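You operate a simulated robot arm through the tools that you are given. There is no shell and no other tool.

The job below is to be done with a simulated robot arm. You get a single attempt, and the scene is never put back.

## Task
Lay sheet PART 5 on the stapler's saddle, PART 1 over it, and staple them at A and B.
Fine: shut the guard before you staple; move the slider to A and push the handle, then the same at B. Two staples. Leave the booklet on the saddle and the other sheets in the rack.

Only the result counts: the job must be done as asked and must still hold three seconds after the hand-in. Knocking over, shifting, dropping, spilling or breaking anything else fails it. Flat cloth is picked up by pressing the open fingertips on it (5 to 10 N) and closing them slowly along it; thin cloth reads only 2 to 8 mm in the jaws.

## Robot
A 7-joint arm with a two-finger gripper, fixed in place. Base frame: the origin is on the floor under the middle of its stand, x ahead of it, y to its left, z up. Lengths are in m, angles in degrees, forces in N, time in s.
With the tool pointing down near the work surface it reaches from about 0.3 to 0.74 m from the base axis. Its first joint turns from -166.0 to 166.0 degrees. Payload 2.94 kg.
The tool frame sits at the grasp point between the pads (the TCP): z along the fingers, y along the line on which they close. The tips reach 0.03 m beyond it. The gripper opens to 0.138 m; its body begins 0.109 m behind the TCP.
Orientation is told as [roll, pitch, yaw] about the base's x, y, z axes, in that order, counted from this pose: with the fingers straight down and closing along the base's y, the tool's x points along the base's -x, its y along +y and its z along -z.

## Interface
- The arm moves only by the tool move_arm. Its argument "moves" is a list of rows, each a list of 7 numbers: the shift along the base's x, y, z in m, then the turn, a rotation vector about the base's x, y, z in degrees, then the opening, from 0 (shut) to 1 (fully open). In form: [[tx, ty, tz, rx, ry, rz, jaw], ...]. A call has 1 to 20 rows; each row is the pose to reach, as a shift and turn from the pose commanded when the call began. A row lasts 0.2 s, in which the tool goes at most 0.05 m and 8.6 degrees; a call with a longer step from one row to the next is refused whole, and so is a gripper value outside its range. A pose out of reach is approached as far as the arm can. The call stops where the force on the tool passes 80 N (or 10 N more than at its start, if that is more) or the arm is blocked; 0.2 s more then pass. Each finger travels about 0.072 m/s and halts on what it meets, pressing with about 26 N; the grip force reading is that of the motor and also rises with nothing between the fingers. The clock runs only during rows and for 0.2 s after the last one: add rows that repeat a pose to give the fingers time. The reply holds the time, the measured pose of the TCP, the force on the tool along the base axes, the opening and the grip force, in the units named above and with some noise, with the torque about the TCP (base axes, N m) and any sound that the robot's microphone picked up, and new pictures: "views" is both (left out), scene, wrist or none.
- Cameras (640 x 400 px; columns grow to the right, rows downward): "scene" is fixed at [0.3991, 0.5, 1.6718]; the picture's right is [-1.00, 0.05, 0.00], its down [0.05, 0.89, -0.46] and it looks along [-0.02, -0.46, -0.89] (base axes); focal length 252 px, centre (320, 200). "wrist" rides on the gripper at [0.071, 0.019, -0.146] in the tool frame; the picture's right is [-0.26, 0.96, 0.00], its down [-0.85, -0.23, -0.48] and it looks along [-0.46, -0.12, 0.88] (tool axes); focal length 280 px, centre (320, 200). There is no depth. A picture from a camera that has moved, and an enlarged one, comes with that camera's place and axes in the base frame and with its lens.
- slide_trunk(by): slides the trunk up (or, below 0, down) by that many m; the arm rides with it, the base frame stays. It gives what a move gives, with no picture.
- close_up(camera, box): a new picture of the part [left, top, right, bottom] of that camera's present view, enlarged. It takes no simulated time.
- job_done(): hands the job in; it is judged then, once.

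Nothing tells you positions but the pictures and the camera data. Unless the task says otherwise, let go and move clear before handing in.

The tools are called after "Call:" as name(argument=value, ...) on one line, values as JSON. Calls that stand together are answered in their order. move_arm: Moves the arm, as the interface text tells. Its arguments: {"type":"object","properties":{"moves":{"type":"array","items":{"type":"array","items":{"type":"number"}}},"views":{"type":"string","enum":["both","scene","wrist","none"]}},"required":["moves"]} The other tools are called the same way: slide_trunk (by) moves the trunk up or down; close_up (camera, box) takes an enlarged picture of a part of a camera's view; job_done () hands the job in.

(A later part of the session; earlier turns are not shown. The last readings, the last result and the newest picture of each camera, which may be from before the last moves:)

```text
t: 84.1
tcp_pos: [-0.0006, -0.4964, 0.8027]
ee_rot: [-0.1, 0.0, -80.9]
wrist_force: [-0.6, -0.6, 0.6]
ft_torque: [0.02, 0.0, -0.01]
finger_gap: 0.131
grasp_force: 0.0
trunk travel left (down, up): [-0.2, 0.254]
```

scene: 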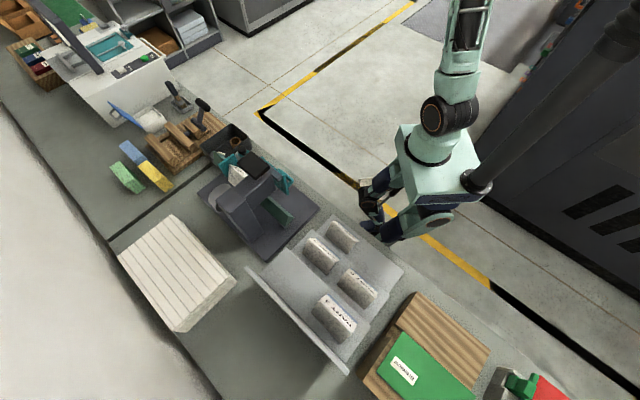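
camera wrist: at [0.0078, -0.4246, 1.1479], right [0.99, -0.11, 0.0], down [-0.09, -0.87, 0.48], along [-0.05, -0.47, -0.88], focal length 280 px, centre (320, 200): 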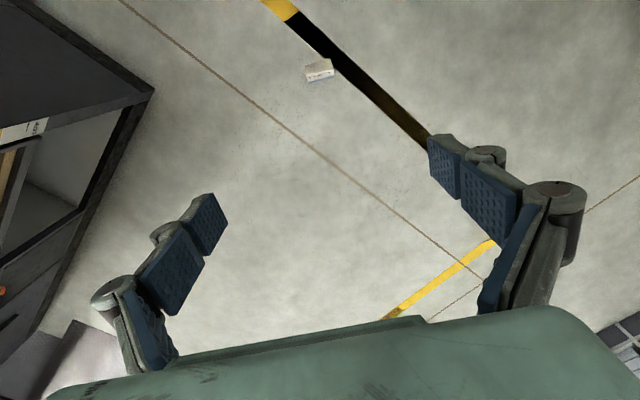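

Call:
slide_trunk(by=-0.2)

Call:
move_arm(moves=[[0, 0, -0.04, 0, 0, 0, 0.95], [0, 0, -0.08, 0, 0, 0, 0.95], [0, 0, -0.12, 0, 0, 0, 0.95], [0, 0, -0.16, 0, 0, 0, 0.95], [0, 0, -0.2, 0, 0, 0, 0.95], [0, 0, -0.24, 0, 0, 0, 0.95], [0, 0, -0.28, 0, 0, 0, 0.95], [0, 0, -0.3, 0, 0, 0, 0.95], [0, 0, -0.3, 0, 0, 0, 0.95]])

Call:
close_up(camera="wrist", box=[200, 20, 440, 220])

```text
t: 86.2
tcp_pos: [-0.0008, -0.497, 0.6035]
ee_rot: [0.0, 0.0, -80.9]
wrist_force: [-0.3, -0.3, 0.5]
ft_torque: [-0.01, -0.04, -0.02]
finger_gap: 0.1309
grasp_force: 0.1
trunk travel left (down, up): [0.0, 0.454]
```

```text
t: 88.2
tcp_pos: [-0.0012, -0.4977, 0.3022]
ee_rot: [0.0, 0.1, -81.0]
wrist_force: [-0.2, 0.7, -0.2]
ft_torque: [0.03, 0.01, 0.03]
finger_gap: 0.1311
grasp_force: 0.1
trunk travel left (down, up): [0.0, 0.454]
camera wrist: at [0.0076, -0.4248, 0.4477], right [0.99, -0.11, 0.0], down [-0.09, -0.87, 0.48], along [-0.05, -0.47, -0.88], focal length 280 px, centre (320, 200)
```

scene: 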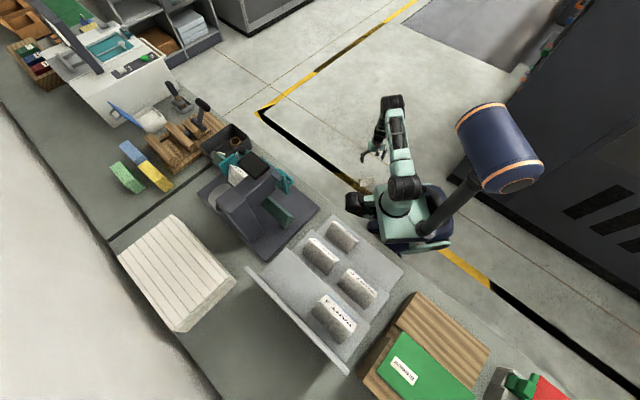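
wrist: 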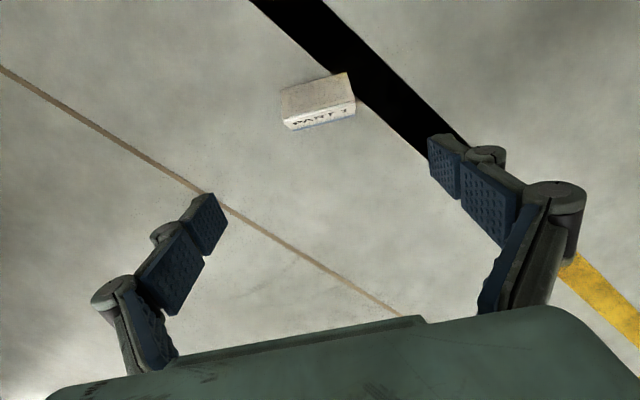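

```text
2.00 times, centred on (320, 120) of wrist
camera zoom: at [0.0076, -0.4248, 0.4477], right [0.99, -0.11, 0.0], down [-0.09, -0.87, 0.48], along [-0.05, -0.47, -0.88], focal length 561 px, centre (320, 360)
```

zoom: 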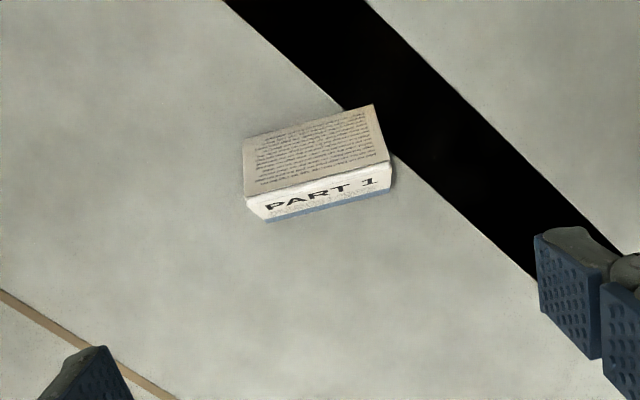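

The arm reaches well. I'll fine-align and descend toward the sheet on the floor.

Call:
move_arm(moves=[[0, 0.0005, -0.04, 0, 0, -1.5, 0.95], [0, 0.001, -0.08, 0, 0, -1.5, 0.95], [0, 0.001, -0.12, 0, 0, -1.5, 0.95], [0, 0.001, -0.16, 0, 0, -1.5, 0.95], [0, 0.001, -0.19, 0, 0, -1.5, 0.95], [0, 0.001, -0.205, 0, 0, -1.5, 0.95], [0, 0.001, -0.205, 0, 0, -1.5, 0.95]], views="wrist")

Call:
close_up(camera="wrist", box=[160, 40, 480, 240])

```text
t: 89.8
tcp_pos: [0.0006, -0.4954, 0.0985]
ee_rot: [0.0, 0.1, -82.4]
wrist_force: [-0.1, 0.4, -0.8]
ft_torque: [-0.04, -0.03, 0.03]
finger_gap: 0.1311
grasp_force: 0.2
trunk travel left (down, up): [0.0, 0.454]
camera wrist: at [0.0105, -0.4233, 0.244], right [0.99, -0.13, 0.0], down [-0.12, -0.87, 0.48], along [-0.06, -0.47, -0.88], focal length 280 px, centre (320, 200)
```

wrist: 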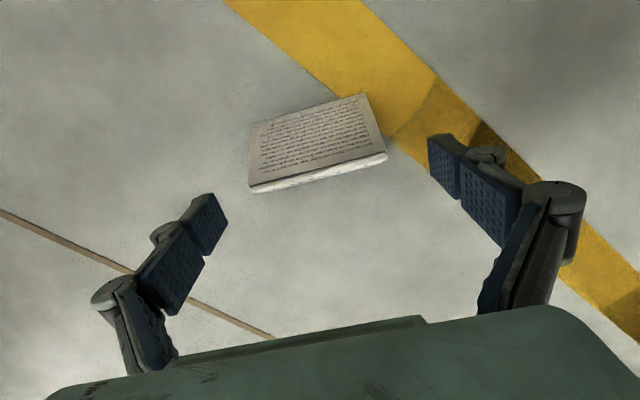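

```text
2.00 times, centred on (320, 140) of wrist
camera zoom: at [0.0105, -0.4233, 0.244], right [0.99, -0.13, 0.0], down [-0.12, -0.87, 0.48], along [-0.06, -0.47, -0.88], focal length 561 px, centre (320, 320)
```

zoom: 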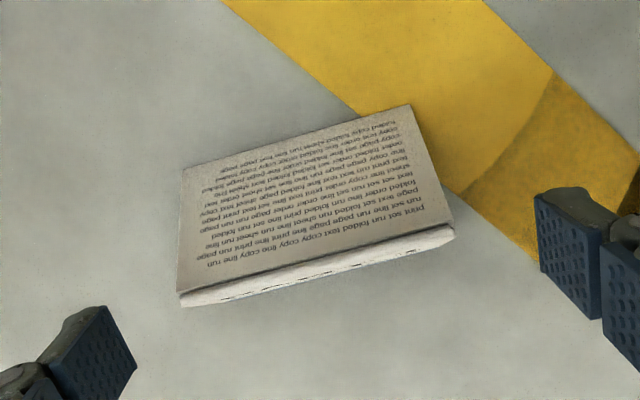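

Call:
move_arm(moves=[[-0.0015, -0.002, -0.01, 0, 0, -0.5, 0.95], [-0.0025, -0.0043, -0.022, 0, 0, -0.5, 0.95], [-0.0025, -0.0043, -0.032, 0, 0, -0.5, 0.95], [-0.0025, -0.0043, -0.032, 0, 0, -0.5, 0.88], [-0.0025, -0.0043, -0.032, 0, 0, -0.5, 0.82], [-0.0025, -0.0043, -0.032, 0, 0, -0.5, 0.78], [-0.0025, -0.0043, -0.032, 0, 0, -0.5, 0.75]], views="wrist")

Call:
close_up(camera="wrist", box=[160, 80, 480, 280])

```text
t: 91.4
tcp_pos: [-0.0008, -0.5, 0.0663]
ee_rot: [-0.1, 0.0, -83.0]
wrist_force: [-0.4, 0.5, 0.4]
ft_torque: [0.02, 0.04, 0.0]
finger_gap: 0.1036
grasp_force: 0.1
trunk travel left (down, up): [0.0, 0.454]
camera wrist: at [0.0089, -0.4276, 0.2114], right [0.99, -0.14, 0.0], down [-0.12, -0.87, 0.48], along [-0.07, -0.47, -0.88], focal length 280 px, centre (320, 200)
```

wrist: 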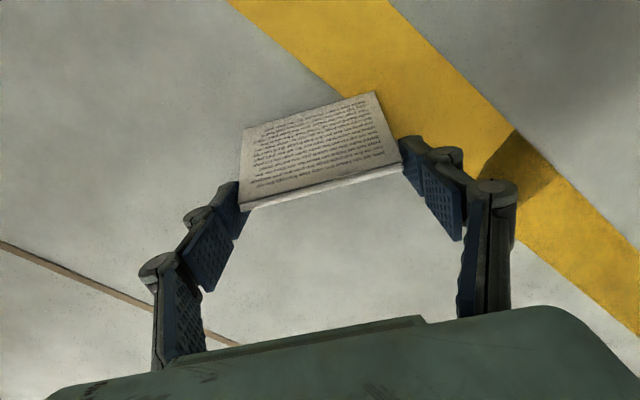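

```text
2.00 times, centred on (320, 180) of wrist
camera zoom: at [0.0089, -0.4276, 0.2114], right [0.99, -0.14, 0.0], down [-0.12, -0.87, 0.48], along [-0.07, -0.47, -0.88], focal length 561 px, centre (320, 240)
```

zoom: 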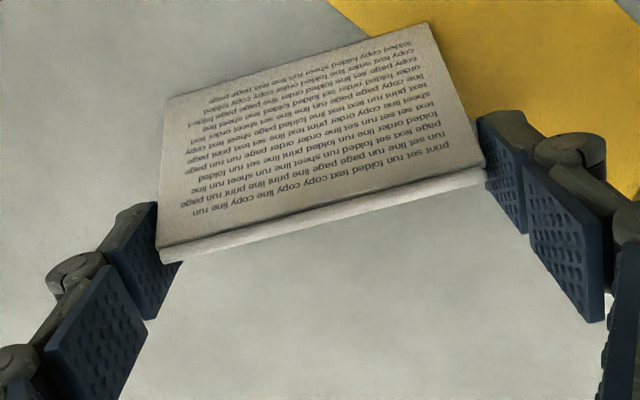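

The pads bracket the fold's ends. I'll lower slightly more and close, gripping the sheet by its ends.

Call:
move_arm(moves=[[0, 0, -0.005, 0, 0, 0, 0.74], [0, 0, -0.005, 0, 0, 0, 0.72], [0, 0, -0.005, 0, 0, 0, 0.7], [0, 0, -0.005, 0, 0, 0, 0.67], [0, 0, -0.005, 0, 0, 0, 0.6], [0, 0, -0.005, 0, 0, 0, 0.5]], views="wrist")

Call:
close_up(camera="wrist", box=[160, 80, 480, 280])

```text
t: 92.8
tcp_pos: [-0.0018, -0.5011, 0.0618]
ee_rot: [0.0, 0.0, -82.9]
wrist_force: [0.3, 1.2, 6.4]
ft_torque: [0.06, -0.02, 0.03]
finger_gap: 0.0993
grasp_force: 26.1
trunk travel left (down, up): [0.0, 0.454]
camera wrist: at [0.0086, -0.4279, 0.2069], right [0.99, -0.14, 0.0], down [-0.12, -0.87, 0.48], along [-0.07, -0.47, -0.88], focal length 280 px, centre (320, 200)
```

wrist: 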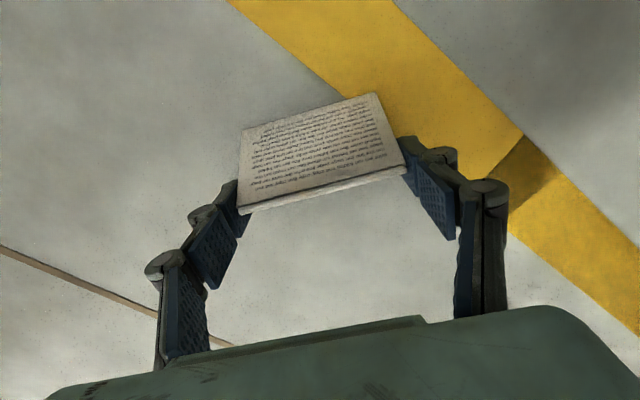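

```text
2.00 times, centred on (320, 180) of wrist
camera zoom: at [0.0086, -0.4279, 0.2069], right [0.99, -0.14, 0.0], down [-0.12, -0.87, 0.48], along [-0.07, -0.47, -0.88], focal length 561 px, centre (320, 240)
```

zoom: 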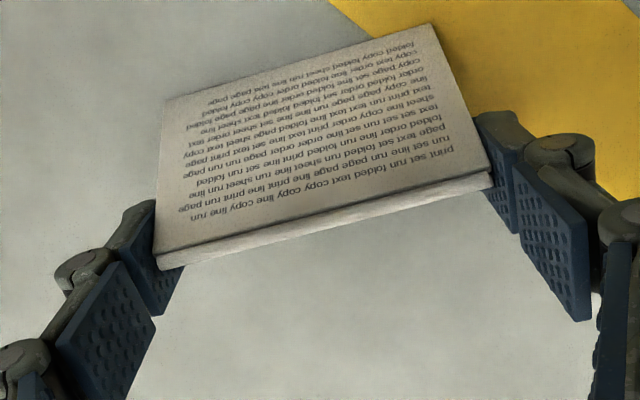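

Call:
move_arm(moves=[[0, 0, 0.004, 0, 0, 0, 0.5], [0, 0, 0.01, 0, 0, 0, 0.5], [0, 0, 0.02, 0, 0, 0, 0.5], [0, 0, 0.03, 0, 0, 0, 0.5], [0, 0, 0.04, 0, 0, 0, 0.5]], views="wrist")

Call:
close_up(camera="wrist", box=[160, 80, 480, 280])

```text
t: 94.0
tcp_pos: [-0.002, -0.4985, 0.1018]
ee_rot: [0.0, 0.1, -82.9]
wrist_force: [-0.4, -0.4, -1.1]
ft_torque: [0.01, -0.01, 0.01]
finger_gap: 0.0992
grasp_force: 25.5
trunk travel left (down, up): [0.0, 0.454]
camera wrist: at [0.0083, -0.4277, 0.2474], right [0.99, -0.14, 0.0], down [-0.12, -0.87, 0.48], along [-0.07, -0.47, -0.88], focal length 280 px, centre (320, 200)
```

wrist: 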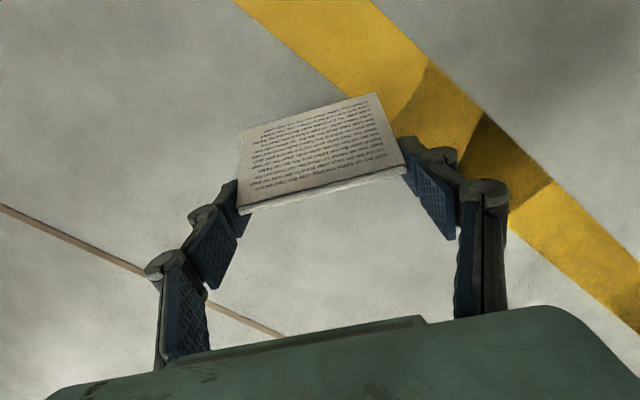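

```text
2.00 times, centred on (320, 180) of wrist
camera zoom: at [0.0083, -0.4277, 0.2474], right [0.99, -0.14, 0.0], down [-0.12, -0.87, 0.48], along [-0.07, -0.47, -0.88], focal length 561 px, centre (320, 240)
```

zoom: 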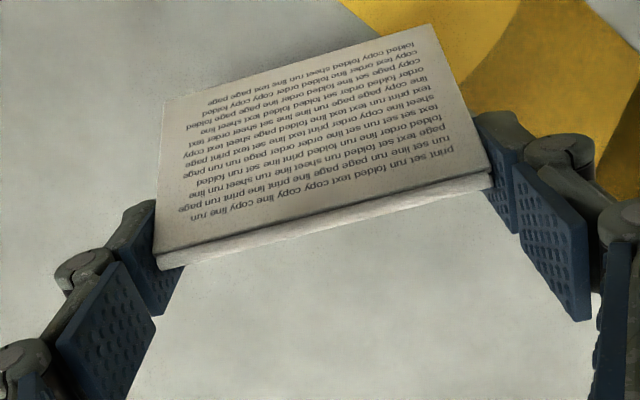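

The end grip is solid (99 mm gap), with the fold level with the TCP. For dropping it onto the saddle between the head and the plate I need a shallower grip, so I'll set it back on the floor and re-grip about 18 mm higher.

Call:
move_arm(moves=[[0, 0, -0.012, 0, 0, 0, 0.5], [0, 0, -0.026, 0, 0, 0, 0.5], [0, 0, -0.036, 0, 0, 0, 0.5], [0, 0, -0.04, 0, 0, 0, 0.5], [0, 0, -0.04, 0, 0, 0, 0.7], [0, 0, -0.04, 0, 0, 0, 0.75], [0, 0, -0.034, 0, 0, 0, 0.76], [0, 0, -0.028, 0, 0, 0, 0.76], [0, 0, -0.022, 0, 0, 0, 0.76], [0, 0, -0.022, 0, 0, 0, 0.76]], views="wrist")

Call:
close_up(camera="wrist", box=[160, 80, 480, 280])

```text
t: 96.2
tcp_pos: [-0.0016, -0.5001, 0.079]
ee_rot: [0.0, 0.0, -83.0]
wrist_force: [-0.2, 0.2, -1.0]
ft_torque: [-0.01, 0.03, 0.01]
finger_gap: 0.1049
grasp_force: 0.0
trunk travel left (down, up): [0.0, 0.454]
camera wrist: at [0.0082, -0.4284, 0.2238], right [0.99, -0.14, 0.0], down [-0.12, -0.87, 0.48], along [-0.07, -0.47, -0.88], focal length 280 px, centre (320, 200)
```

wrist: 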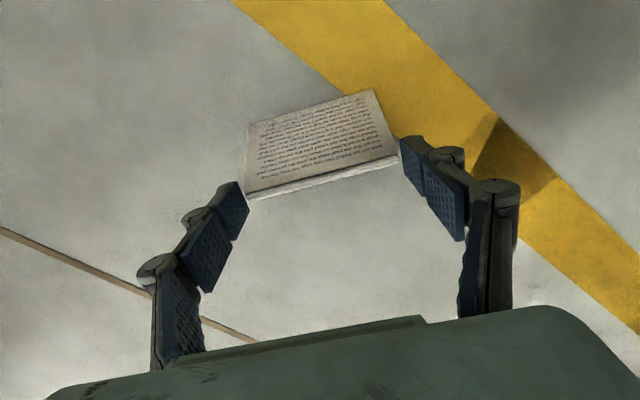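

```text
2.00 times, centred on (320, 180) of wrist
camera zoom: at [0.0082, -0.4284, 0.2238], right [0.99, -0.14, 0.0], down [-0.12, -0.87, 0.48], along [-0.07, -0.47, -0.88], focal length 561 px, centre (320, 240)
```

zoom: 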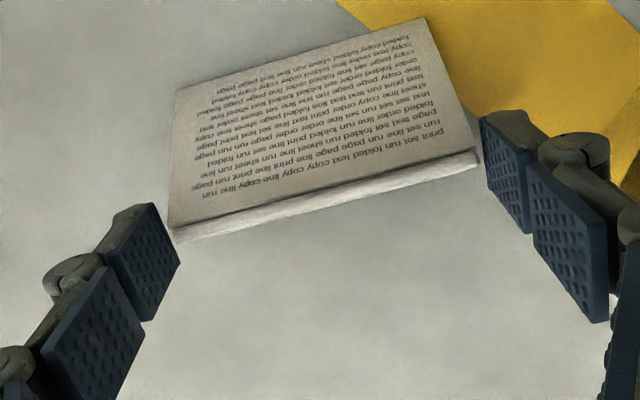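

Call:
move_arm(moves=[[0, 0, 0, 0, 0, 0, 0.74], [0, 0, 0, 0, 0, 0, 0.72], [0, 0, 0, 0, 0, 0, 0.7], [0, 0, 0, 0, 0, 0, 0.65], [0, 0, 0, 0, 0, 0, 0.55], [0, 0, 0.005, 0, 0, 0, 0.5], [0, 0, 0.012, 0, 0, 0, 0.5], [0, 0, 0.022, 0, 0, 0, 0.5], [0, 0, 0.032, 0, 0, 0, 0.5], [0, 0, 0.032, 0, 0, 0, 0.5]], views="wrist")

Call:
close_up(camera="wrist", box=[160, 80, 480, 280])

```text
t: 98.4
tcp_pos: [-0.0032, -0.5008, 0.1097]
ee_rot: [0.1, 0.0, -82.8]
wrist_force: [0.7, 0.8, 0.1]
ft_torque: [0.01, 0.01, -0.01]
finger_gap: 0.0991
grasp_force: 25.5
trunk travel left (down, up): [0.0, 0.454]
camera wrist: at [0.0074, -0.428, 0.255], right [0.99, -0.14, 0.0], down [-0.12, -0.87, 0.48], along [-0.07, -0.47, -0.88], focal length 280 px, centre (320, 200)
```

wrist: 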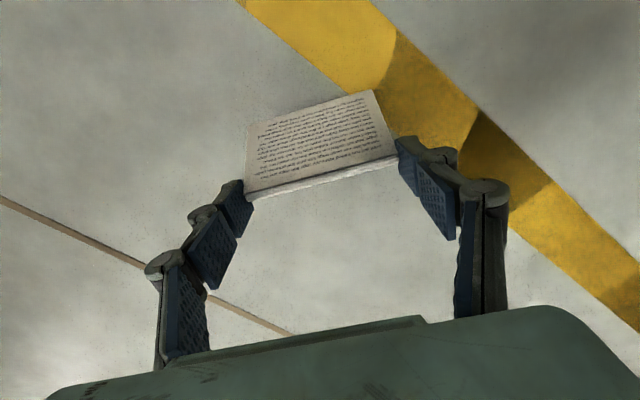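

```text
2.00 times, centred on (320, 180) of wrist
camera zoom: at [0.0074, -0.428, 0.255], right [0.99, -0.14, 0.0], down [-0.12, -0.87, 0.48], along [-0.07, -0.47, -0.88], focal length 561 px, centre (320, 240)
```

zoom: 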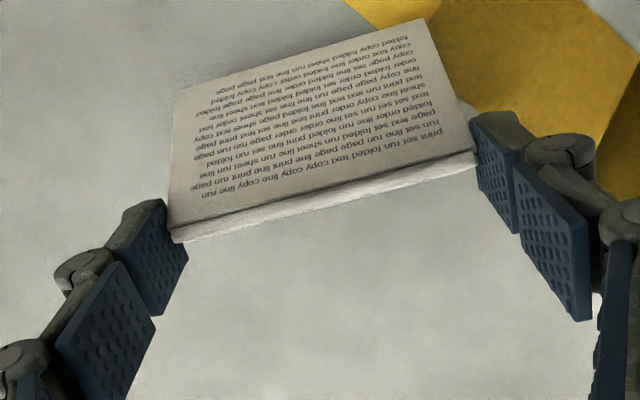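

The shallow grip holds (apex 17 mm below the TCP). I'll lift gently and check that it stays.

Call:
move_arm(moves=[[0, 0, 0.005, 0, 0, 0, 0.5], [0, 0, 0.015, 0, 0, 0, 0.5], [0, 0, 0.03, 0, 0, 0, 0.5], [0, 0, 0.045, 0, 0, 0, 0.5], [0, 0, 0.06, 0, 0, 0, 0.5], [0, 0, 0.075, 0, 0, 0, 0.5], [0, 0, 0.09, 0, 0, 0, 0.5], [0, 0, 0.105, 0, 0, 0, 0.5], [0, 0, 0.12, 0, 0, 0, 0.5], [0, 0, 0.135, 0, 0, 0, 0.5], [0, 0, 0.15, 0, 0, 0, 0.5], [0, 0, 0.165, 0, 0, 0, 0.5], [0, 0, 0.18, 0, 0, 0, 0.5], [0, 0, 0.195, 0, 0, 0, 0.5], [0, 0, 0.21, 0, 0, 0, 0.5], [0, 0, 0.225, 0, 0, 0, 0.5], [0, 0, 0.235, 0, 0, 0, 0.5], [0, 0, 0.24, 0, 0, 0, 0.5]], views="wrist")

Call:
close_up(camera="wrist", box=[160, 80, 480, 280])

```text
t: 102.2
tcp_pos: [-0.0016, -0.4998, 0.3521]
ee_rot: [0.0, 0.1, -82.9]
wrist_force: [-0.4, 0.0, -0.8]
ft_torque: [0.01, 0.0, -0.01]
finger_gap: 0.0994
grasp_force: 26.0
trunk travel left (down, up): [0.0, 0.454]
camera wrist: at [0.0078, -0.4283, 0.4972], right [0.99, -0.14, 0.0], down [-0.12, -0.87, 0.48], along [-0.07, -0.47, -0.88], focal length 280 px, centre (320, 200)
```

wrist: 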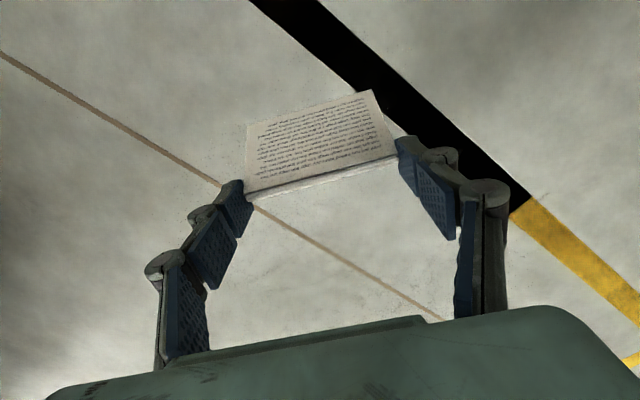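

```text
2.00 times, centred on (320, 180) of wrist
camera zoom: at [0.0078, -0.4283, 0.4972], right [0.99, -0.14, 0.0], down [-0.12, -0.87, 0.48], along [-0.07, -0.47, -0.88], focal length 561 px, centre (320, 240)
```

zoom: 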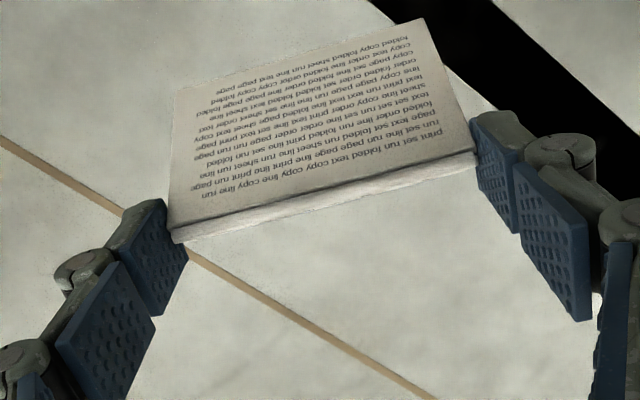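

No slip at all. Raising the trunk back up.

Call:
slide_trunk(by=0.2)

Call:
slide_trunk(by=0.2)

Call:
close_up(camera="wrist", box=[160, 80, 480, 280])

```text
t: 104.4
tcp_pos: [-0.0027, -0.5004, 0.5523]
ee_rot: [0.0, 0.0, -82.9]
wrist_force: [0.0, 0.3, -0.7]
ft_torque: [0.0, -0.01, 0.04]
finger_gap: 0.0994
grasp_force: 25.7
trunk travel left (down, up): [-0.2, 0.254]
```

```text
t: 106.6
tcp_pos: [-0.0031, -0.4999, 0.7512]
ee_rot: [0.0, 0.0, -82.9]
wrist_force: [0.1, -0.6, -0.4]
ft_torque: [0.02, 0.02, 0.02]
finger_gap: 0.0995
grasp_force: 26.3
trunk travel left (down, up): [-0.4, 0.054]
```

```text
2.00 times, centred on (320, 180) of wrist
camera zoom: at [0.0078, -0.4284, 0.897], right [0.99, -0.14, 0.0], down [-0.12, -0.87, 0.48], along [-0.07, -0.47, -0.88], focal length 561 px, centre (320, 240)
```

zoom: 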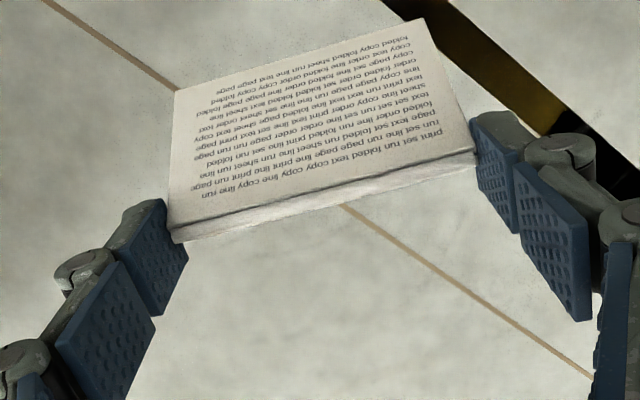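

Call:
move_arm(moves=[[0, 0, 0.01, 0, 0, 0, 0.5], [0, 0, 0.035, 0, 0, 0, 0.5], [0, 0, 0.065, 0, 0, 0, 0.5], [0, 0, 0.095, 0, 0, 0, 0.5], [0, 0, 0.125, 0, 0, 0, 0.5], [0, 0, 0.155, 0, 0, 0, 0.5], [0, 0, 0.185, 0, 0, 0, 0.5], [0, 0, 0.215, 0, 0, 0, 0.5], [0, 0, 0.245, 0, 0, 0, 0.5], [0, 0, 0.275, 0, 0, 0, 0.5], [0, 0, 0.305, 0, 0, 0, 0.5], [0, 0, 0.335, 0, 0, 0, 0.5], [0, 0, 0.365, 0, 0, 0, 0.5], [0, 0, 0.395, 0, 0, 0, 0.5], [0, 0, 0.425, 0, 0, 0, 0.5], [0, 0, 0.455, 0, 0, 0, 0.5], [0, 0, 0.485, 0, 0, 0, 0.5], [0, 0, 0.51, 0, 0, 0, 0.5], [0, 0, 0.525, 0, 0, 0, 0.5], [0, 0, 0.53, 0, 0, 0, 0.5]], views="none")

```text
t: 110.8
tcp_pos: [-0.0037, -0.5004, 1.2817]
ee_rot: [0.0, 0.1, -82.9]
wrist_force: [-0.8, 0.5, -0.5]
ft_torque: [-0.03, -0.01, -0.02]
finger_gap: 0.0995
grasp_force: 25.7
trunk travel left (down, up): [-0.4, 0.054]
```

Now I'll swing the sheet smoothly back toward the bench, turning it gradually.

Call:
move_arm(moves=[[0.015, 0, 0, 0, 0, -1, 0.5], [0.045, 0.003, 0, 0, 0, -2, 0.5], [0.08, 0.006, 0, 0, 0, -4, 0.5], [0.115, 0.012, 0, 0, 0, -6, 0.5], [0.15, 0.02, 0, 0, 0, -8, 0.5], [0.185, 0.03, 0, 0, 0, -10, 0.5], [0.22, 0.04, 0, 0, 0, -12, 0.5], [0.255, 0.055, 0, 0, 0, -14, 0.5], [0.29, 0.07, 0, 0, 0, -16, 0.5], [0.325, 0.09, 0, 0, 0, -18, 0.5], [0.36, 0.11, 0, 0, 0, -20, 0.5], [0.39, 0.13, 0, 0, 0, -22, 0.5], [0.42, 0.155, 0, 0, 0, -24, 0.5], [0.45, 0.18, 0, 0, 0, -26, 0.5], [0.475, 0.205, 0, 0, 0, -28, 0.5], [0.5, 0.23, 0, 0, 0, -30, 0.5], [0.52, 0.26, 0, 0, 0, -32, 0.5], [0.54, 0.29, 0, 0, 0, -34, 0.5], [0.555, 0.315, 0, 0, 0, -35, 0.5], [0.56, 0.325, 0, 0, 0, -36, 0.5]], views="wrist")

```text
t: 115.0
tcp_pos: [0.5567, -0.174, 1.2818]
ee_rot: [0.0, 0.0, -119.0]
wrist_force: [0.7, -0.3, -0.5]
ft_torque: [-0.01, 0.01, 0.0]
finger_gap: 0.0994
grasp_force: 26.0
trunk travel left (down, up): [-0.4, 0.054]
camera wrist: at [0.6079, -0.1222, 1.4268], right [0.72, -0.7, 0.0], down [-0.61, -0.63, 0.48], along [-0.33, -0.34, -0.88], focal length 280 px, centre (320, 200)
```

wrist: 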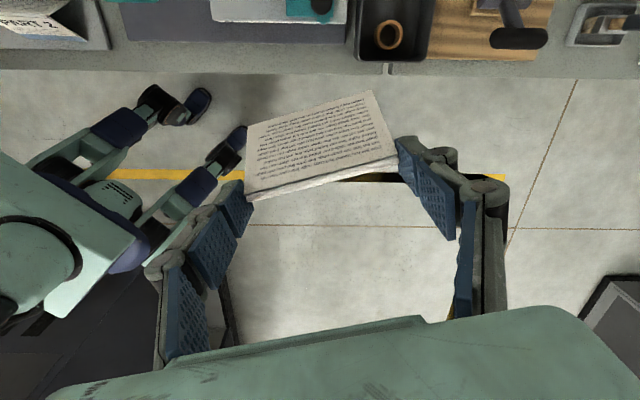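

Call:
move_arm(moves=[[0.005, 0.012, 0, 0, 0, -1, 0.5], [0.015, 0.037, 0, 0, 0, -3, 0.5], [0.026, 0.067, 0, 0, 0, -5, 0.5], [0.037, 0.1, 0, 0, 0, -8, 0.5], [0.048, 0.133, 0, 0, 0, -11, 0.5], [0.058, 0.166, 0, 0, 0, -14, 0.5], [0.067, 0.195, 0, 0, 0, -16, 0.5], [0.073, 0.215, 0, 0, 0, -16, 0.5], [0.0746, 0.2229, 0, 0, 0, -16, 0.5], [0.0746, 0.2229, 0, 0, 0, -16, 0.5]])

Call:
close_up(camera="wrist", box=[160, 0, 480, 220])

Call:
close_up(camera="scene", box=[150, 70, 310, 230])

```text
t: 117.2
tcp_pos: [0.6316, 0.0487, 1.282]
ee_rot: [0.0, 0.0, -134.9]
wrist_force: [-1.1, 0.4, -0.8]
ft_torque: [0.01, 0.01, -0.03]
finger_gap: 0.0996
grasp_force: 25.9
trunk travel left (down, up): [-0.4, 0.054]
camera wrist: at [0.6949, 0.0844, 1.4266], right [0.5, -0.87, 0.0], down [-0.76, -0.44, 0.48], along [-0.41, -0.24, -0.88], focal length 280 px, centre (320, 200)
```

scene: 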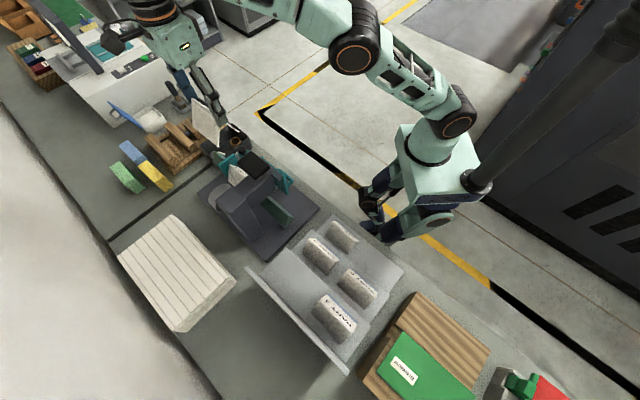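
wrist: 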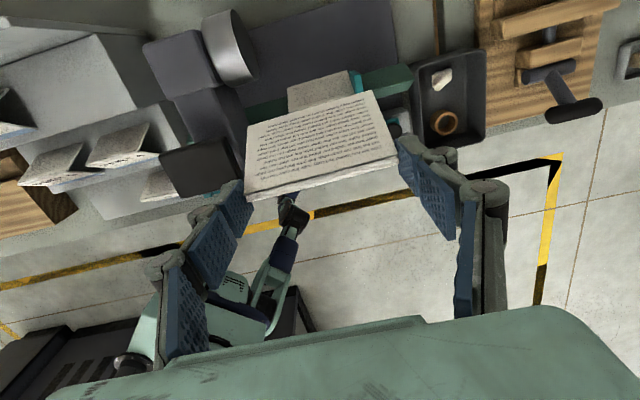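

```text
1.82 times, centred on (320, 110) of wrist
camera zoom: at [0.6949, 0.0844, 1.4266], right [0.5, -0.87, 0.0], down [-0.76, -0.44, 0.48], along [-0.41, -0.24, -0.88], focal length 510 px, centre (320, 364)
```

zoom: 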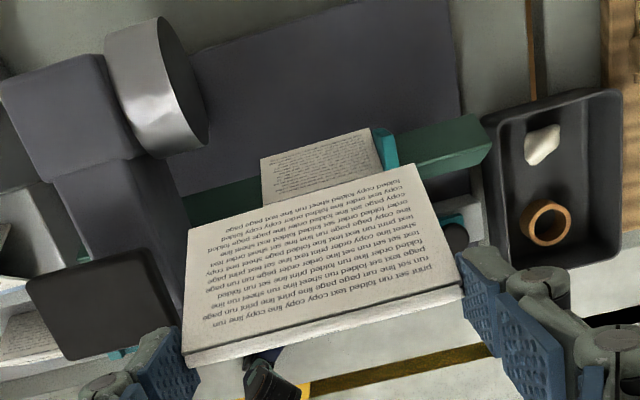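

```text
2.50 times, centred on (230, 150) of scene
camera zoom: at [0.3991, 0.5, 1.6718], right [-1.0, 0.05, 0.0], down [0.05, 0.89, -0.46], along [-0.02, -0.46, -0.89], focal length 630 px, centre (545, 325)
```

zoom: 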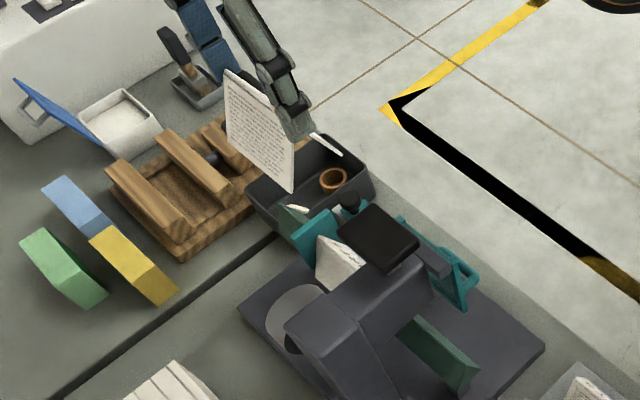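

Yaw −135° is reachable and the sheet is poised over PART 5, label facing the robot. I'll descend gently to just above the saddle and check clearances to the head and the plate.

Call:
move_arm(moves=[[0.0005, -0.0005, -0.005, 0, 0, 0, 0.5], [0.0011, -0.0011, -0.017, 0, 0, 0, 0.5], [0.0011, -0.0011, -0.034, 0, 0, 0, 0.5], [0.0011, -0.0011, -0.052, 0, 0, 0, 0.5], [0.0011, -0.0011, -0.07, 0, 0, 0, 0.5], [0.0011, -0.0011, -0.088, 0, 0, 0, 0.5], [0.0011, -0.0011, -0.106, 0, 0, 0, 0.5], [0.0011, -0.0011, -0.124, 0, 0, 0, 0.5], [0.0011, -0.0011, -0.14, 0, 0, 0, 0.5], [0.0011, -0.0011, -0.154, 0, 0, 0, 0.5], [0.0011, -0.0011, -0.164, 0, 0, 0, 0.5], [0.0011, -0.0011, -0.17, 0, 0, 0, 0.5], [0.0011, -0.0011, -0.17, 0, 0, 0, 0.5]])

Call:
close_up(camera="wrist", box=[160, 60, 480, 280])

Call:
close_up(camera="scene", box=[180, 100, 300, 220])

```text
t: 120.0
tcp_pos: [0.6338, 0.0462, 1.112]
ee_rot: [0.0, 0.0, -134.9]
wrist_force: [0.2, -0.4, -0.1]
ft_torque: [0.0, 0.04, 0.03]
finger_gap: 0.0994
grasp_force: 25.3
trunk travel left (down, up): [-0.4, 0.054]
camera wrist: at [0.6968, 0.0817, 1.257], right [0.5, -0.87, 0.0], down [-0.76, -0.44, 0.48], along [-0.41, -0.24, -0.88], focal length 280 px, centre (320, 200)
```

scene: 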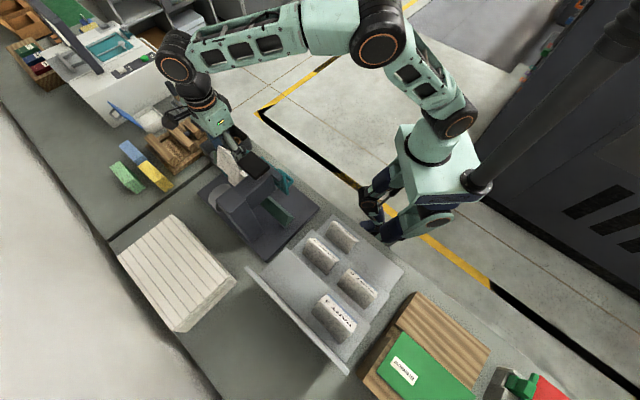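
wrist: 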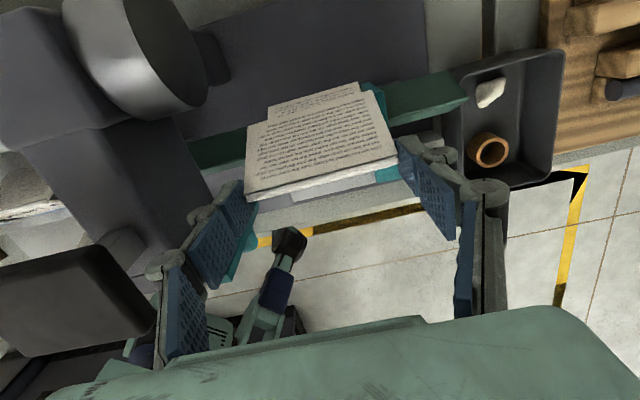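

```text
1.82 times, centred on (320, 170) of wrist
camera zoom: at [0.6968, 0.0817, 1.257], right [0.5, -0.87, 0.0], down [-0.76, -0.44, 0.48], along [-0.41, -0.24, -0.88], focal length 510 px, centre (320, 254)
```

zoom: 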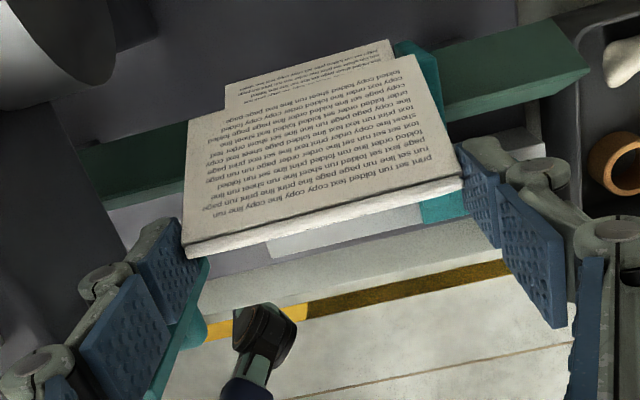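

```text
3.33 times, centred on (240, 160) of scene
camera zoom: at [0.3991, 0.5, 1.6718], right [-1.0, 0.05, 0.0], down [0.05, 0.89, -0.46], along [-0.02, -0.46, -0.89], focal length 840 px, centre (587, 333)
```

zoom: 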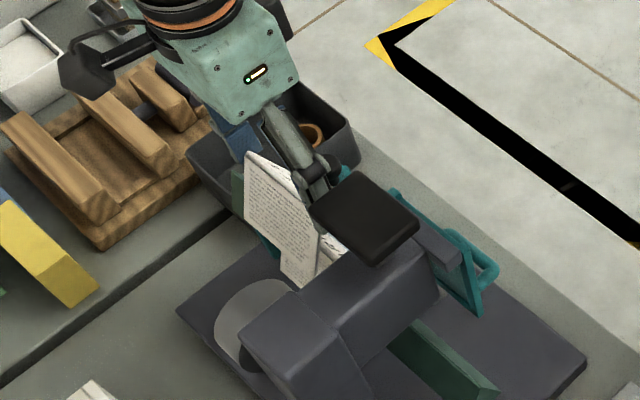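

Call:
close_up(camera="scene", box=[215, 125, 275, 185])

Call:
close_up(camera="wrist", box=[60, 150, 280, 330])

```text
6.67 times, centred on (245, 155) of scene
camera zoom: at [0.3991, 0.5, 1.6718], right [-1.0, 0.05, 0.0], down [0.05, 0.89, -0.46], along [-0.02, -0.46, -0.89], focal length 1680 px, centre (820, 500)
```

zoom: 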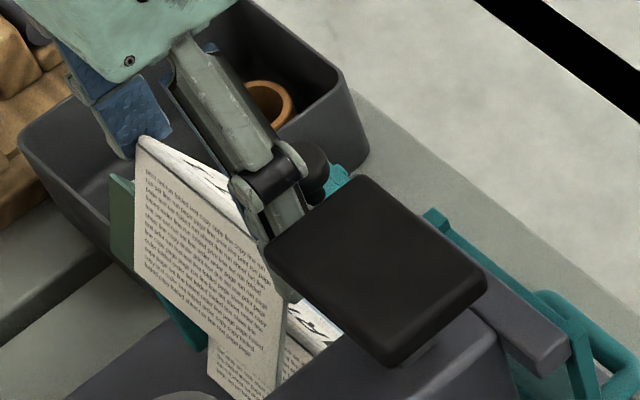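

```text
2.22 times, centred on (170, 240) of wrist
camera zoom: at [0.6968, 0.0817, 1.257], right [0.5, -0.87, 0.0], down [-0.76, -0.44, 0.48], along [-0.41, -0.24, -0.88], focal length 623 px, centre (653, 111)
```

zoom: 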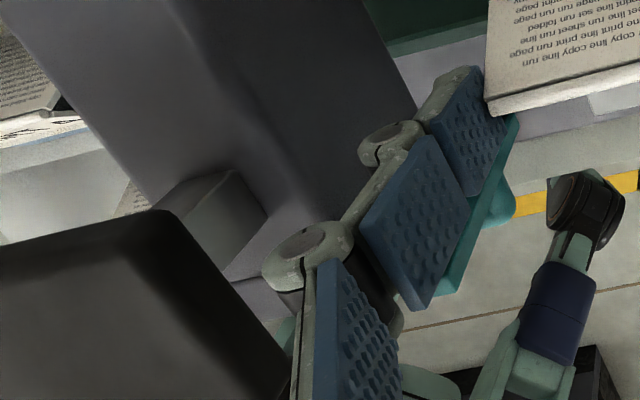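

Clearances look fine: about 2 cm from the fingers to the handle pad and head, and about 3 mm from the sheet to the plate. I'll lower slowly to the release height.

Call:
move_arm(moves=[[-0.0011, 0.0011, -0.006, 0, 0, 0, 0.5], [-0.0011, 0.0011, -0.014, 0, 0, 0, 0.5], [-0.0011, 0.0011, -0.023, 0, 0, 0, 0.5], [-0.0011, 0.0011, -0.032, 0, 0, 0, 0.5], [-0.0011, 0.0011, -0.04, 0, 0, 0, 0.5], [-0.0011, 0.0011, -0.046, 0, 0, 0, 0.5], [-0.0011, 0.0011, -0.046, 0, 0, 0, 0.5]])

Call:
close_up(camera="wrist", box=[160, 60, 480, 280])

Call:
close_up(camera="scene", box=[205, 125, 285, 205])

```text
t: 121.6
tcp_pos: [0.6309, 0.0474, 1.0644]
ee_rot: [0.0, -0.1, -134.9]
wrist_force: [0.3, 0.5, -0.2]
ft_torque: [-0.03, 0.01, 0.01]
finger_gap: 0.0991
grasp_force: 26.2
trunk travel left (down, up): [-0.4, 0.054]
camera wrist: at [0.6953, 0.0838, 1.2105], right [0.5, -0.87, 0.0], down [-0.76, -0.44, 0.48], along [-0.41, -0.24, -0.88], focal length 280 px, centre (320, 200)
```

scene: 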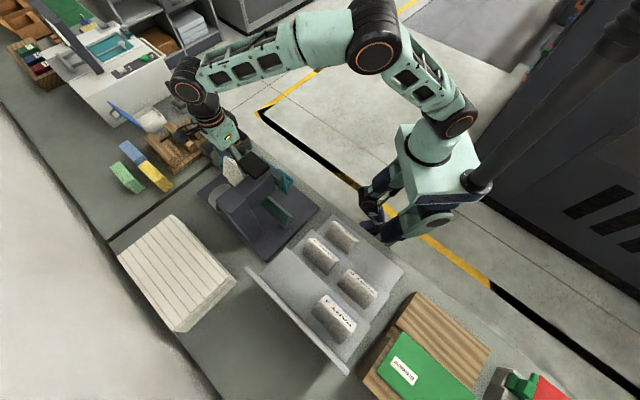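
wrist: 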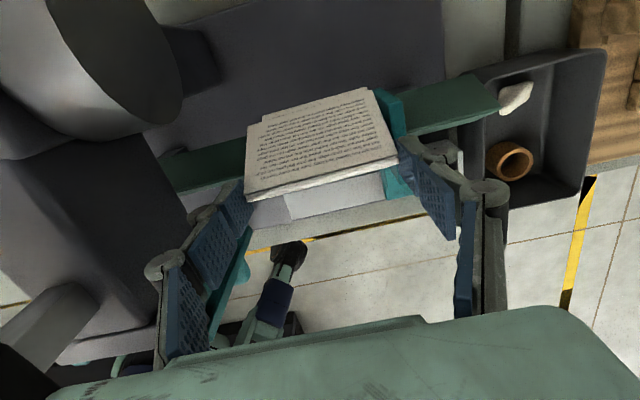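

```text
1.82 times, centred on (320, 170) of wrist
camera zoom: at [0.6953, 0.0838, 1.2105], right [0.5, -0.87, 0.0], down [-0.76, -0.44, 0.48], along [-0.41, -0.24, -0.88], focal length 510 px, centre (320, 254)
```

zoom: 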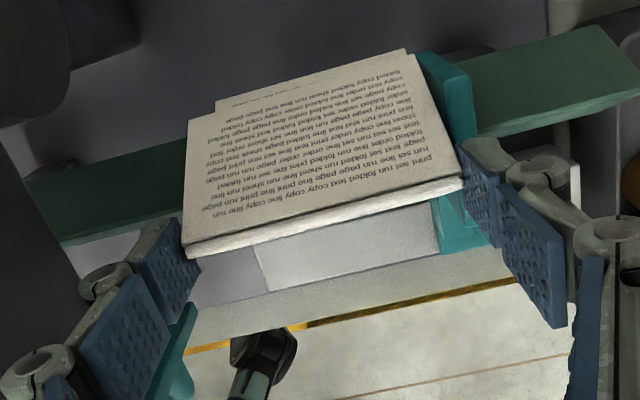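

```text
5.00 times, centred on (245, 165) of scene
camera zoom: at [0.3991, 0.5, 1.6718], right [-1.0, 0.05, 0.0], down [0.05, 0.89, -0.46], along [-0.02, -0.46, -0.89], focal length 1260 px, centre (695, 375)
```

zoom: 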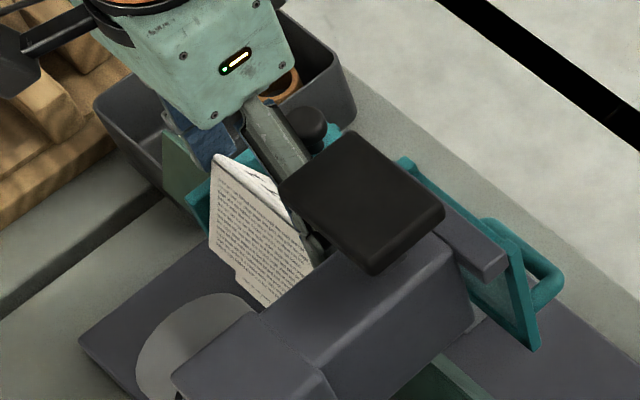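

It's astride PART 5 with no contact force. Releasing by opening only a few millimetres.

Call:
move_arm(moves=[[0, 0, 0, 0, 0, 0, 0.74], [0, 0, 0, 0, 0, 0, 0.77], [0, 0, 0, 0, 0, 0, 0.77], [0, 0, 0, 0, 0, 0, 0.77]])

Call:
close_up(camera="wrist", box=[160, 60, 480, 280])

Call:
close_up(camera="scene", box=[205, 125, 285, 205])

```text
t: 122.6
tcp_pos: [0.6306, 0.0475, 1.0646]
ee_rot: [0.0, -0.1, -134.9]
wrist_force: [0.3, 0.0, -0.1]
ft_torque: [0.02, 0.01, 0.0]
finger_gap: 0.1064
grasp_force: 0.1
trunk travel left (down, up): [-0.4, 0.054]
camera wrist: at [0.6953, 0.0838, 1.2108], right [0.5, -0.87, 0.0], down [-0.76, -0.44, 0.48], along [-0.41, -0.24, -0.88], focal length 280 px, centre (320, 200)
```

scene: 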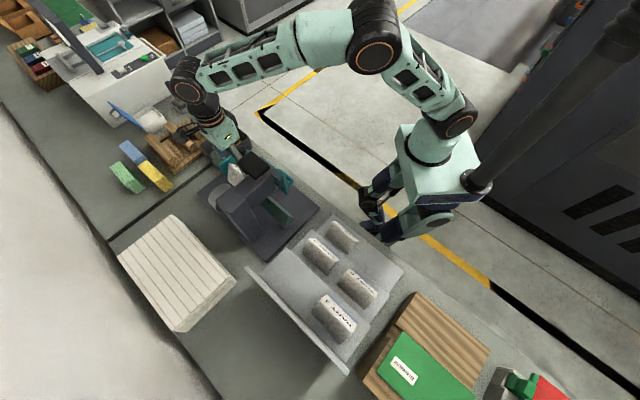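
wrist: 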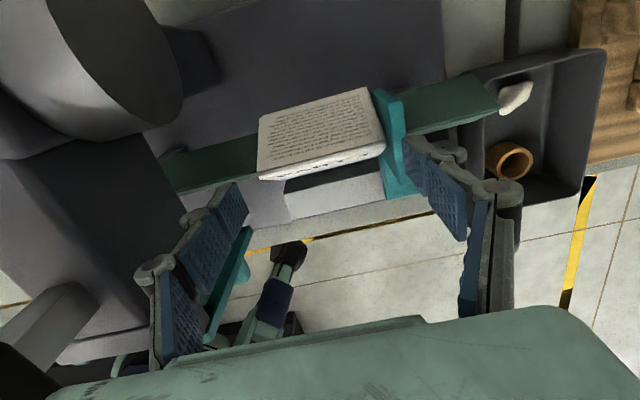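

```text
1.82 times, centred on (320, 170) of wrist
camera zoom: at [0.6953, 0.0838, 1.2108], right [0.5, -0.87, 0.0], down [-0.76, -0.44, 0.48], along [-0.41, -0.24, -0.88], focal length 510 px, centre (320, 254)
```

zoom: 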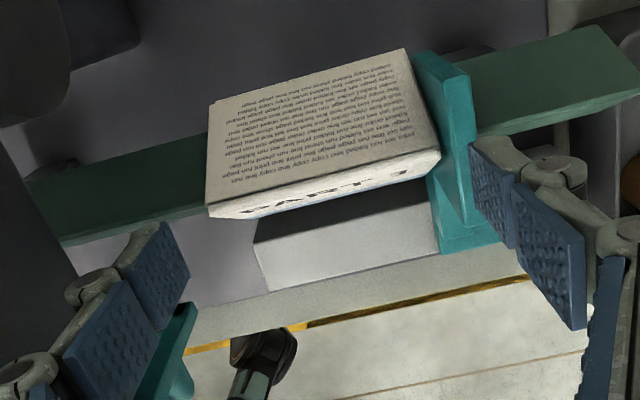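

```text
5.00 times, centred on (245, 165) of scene
camera zoom: at [0.3991, 0.5, 1.6718], right [-1.0, 0.05, 0.0], down [0.05, 0.89, -0.46], along [-0.02, -0.46, -0.89], focal length 1260 px, centre (695, 375)
```

zoom: 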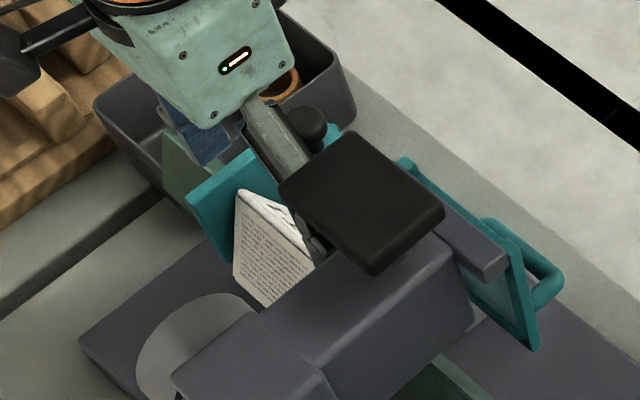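

PART 1 is seated over PART 5 on the saddle, label toward the robot. I'll rise straight up, turn the tool back toward the robot's side and inspect the alignment.

Call:
move_arm(moves=[[0, 0, 0.02, 0, 0, 0, 0.77], [0, 0, 0.05, 0, 0, 0, 0.77], [0, 0, 0.09, 0, 0, 0, 0.77], [0, 0, 0.13, 0, 0, 0, 0.77], [0, 0, 0.17, 0, 0, 0, 0.77], [0, 0, 0.2, 0, 0, 0, 0.77], [-0.01, -0.01, 0.21, 0, 0, 0, 0.6], [-0.03, -0.03, 0.21, 0, 0, 0, 0.4], [-0.05, -0.05, 0.21, 0, 0, 0, 0.3]])

Call:
close_up(camera="wrist", box=[200, 0, 440, 160])

```text
t: 124.6
tcp_pos: [0.5835, -0.0025, 1.2745]
ee_rot: [0.0, 0.0, -134.9]
wrist_force: [-0.3, 0.2, -0.4]
ft_torque: [0.02, -0.01, 0.0]
finger_gap: 0.0415
grasp_force: 0.1
trunk travel left (down, up): [-0.4, 0.054]
camera wrist: at [0.6457, 0.0333, 1.4206], right [0.5, -0.87, 0.0], down [-0.76, -0.44, 0.47], along [-0.41, -0.24, -0.88], focal length 280 px, centre (320, 200)
```

scene: 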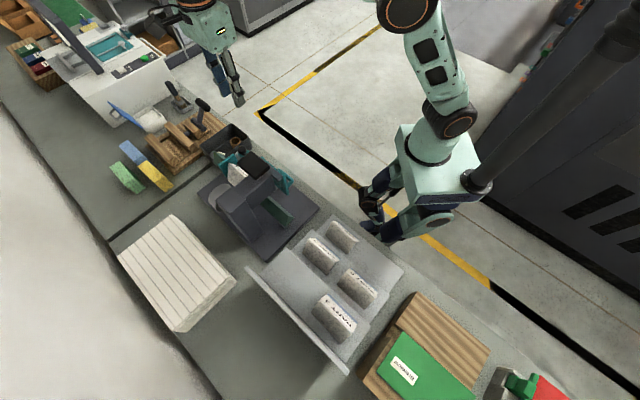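
wrist: 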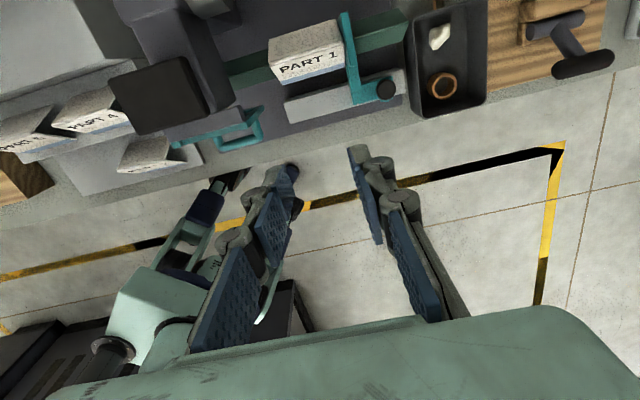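

```text
2.50 times, centred on (320, 80) of wrist
camera zoom: at [0.6457, 0.0333, 1.4206], right [0.5, -0.87, 0.0], down [-0.76, -0.44, 0.47], along [-0.41, -0.24, -0.88], focal length 701 px, centre (320, 500)
```

zoom: 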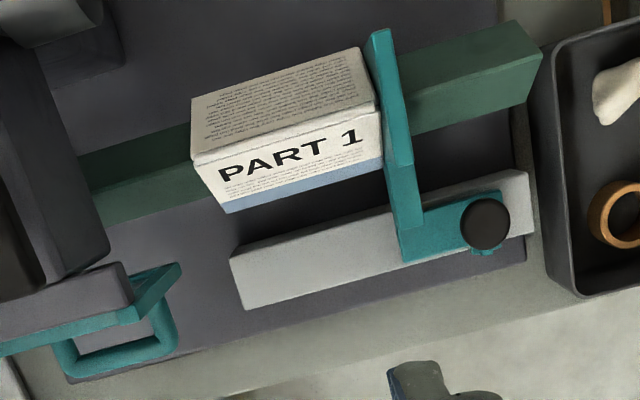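

The booklet is flush within about 2 mm of the plate and nicely stacked. I measure the slider knob at u≈0.518, v≈0.400, about 30 mm across. I'll turn the tool to face the stapler from the robot's side (yaw 45°).

Call:
move_arm(moves=[[0, -0.005, 0, 0, 0, 8.5, 0.3], [0, -0.01, 0, 0, 0, 17, 0.3], [0, -0.02, 0, 0, 0, 25.5, 0.3], [0, -0.03, 0, 0, 0, 34, 0.3], [0, -0.04, 0, 0, 0, 42.5, 0.3], [0, -0.05, 0, 0, 0, 51, 0.3], [0, -0.06, 0, 0, 0, 59.5, 0.3], [0, -0.07, 0, 0, 0, 68, 0.3], [0, -0.08, 0, 0, 0, 76.5, 0.3], [0, -0.09, 0, 0, 0, 85, 0.3], [0, -0.1, 0, 0, 0, 90, 0.3]], views="none")

Call:
move_arm(moves=[[0, 0, 0, 0, 0, 8.5, 0.3], [0, 0, 0, 0, 0, 17, 0.3], [0, 0, 0, 0, 0, 25.5, 0.3], [0, 0, 0, 0, 0, 34, 0.3], [0, 0, 0, 0, 0, 42.5, 0.3], [0, 0, 0, 0, 0, 51, 0.3], [0, 0, 0, 0, 0, 59.5, 0.3], [0, 0, 0, 0, 0, 68, 0.3], [0, 0, 0, 0, 0, 76.5, 0.3], [0, 0, 0, 0, 0, 85, 0.3], [0, 0, 0, 0, 0, 90, 0.3], [0, 0, 0, 0, 0, 90, 0.3]], views="wrist")

```text
t: 127.0
tcp_pos: [0.5805, -0.1021, 1.2761]
ee_rot: [0.1, 0.1, -44.8]
wrist_force: [-0.3, -0.3, -0.7]
ft_torque: [0.02, 0.03, -0.02]
finger_gap: 0.0414
grasp_force: 0.1
trunk travel left (down, up): [-0.4, 0.054]
```

```text
t: 129.6
tcp_pos: [0.5815, -0.1023, 1.2773]
ee_rot: [0.0, 0.0, 45.1]
wrist_force: [-0.4, 0.6, 0.0]
ft_torque: [0.02, 0.01, -0.05]
finger_gap: 0.0416
grasp_force: 0.1
trunk travel left (down, up): [-0.4, 0.054]
camera wrist: at [0.519, -0.1393, 1.4215], right [-0.5, 0.87, 0.0], down [0.76, 0.44, 0.48], along [0.41, 0.24, -0.88], focal length 280 px, centre (320, 200)
```

wrist: 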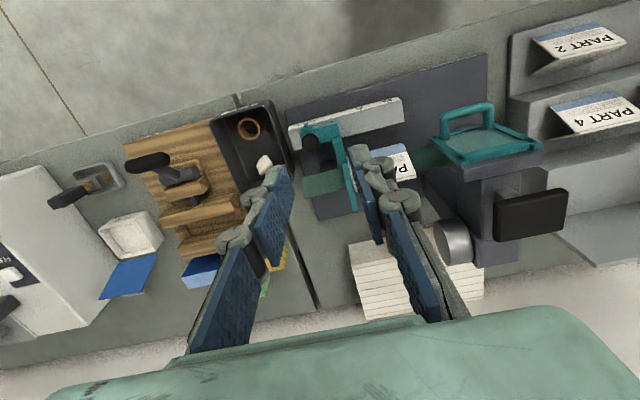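

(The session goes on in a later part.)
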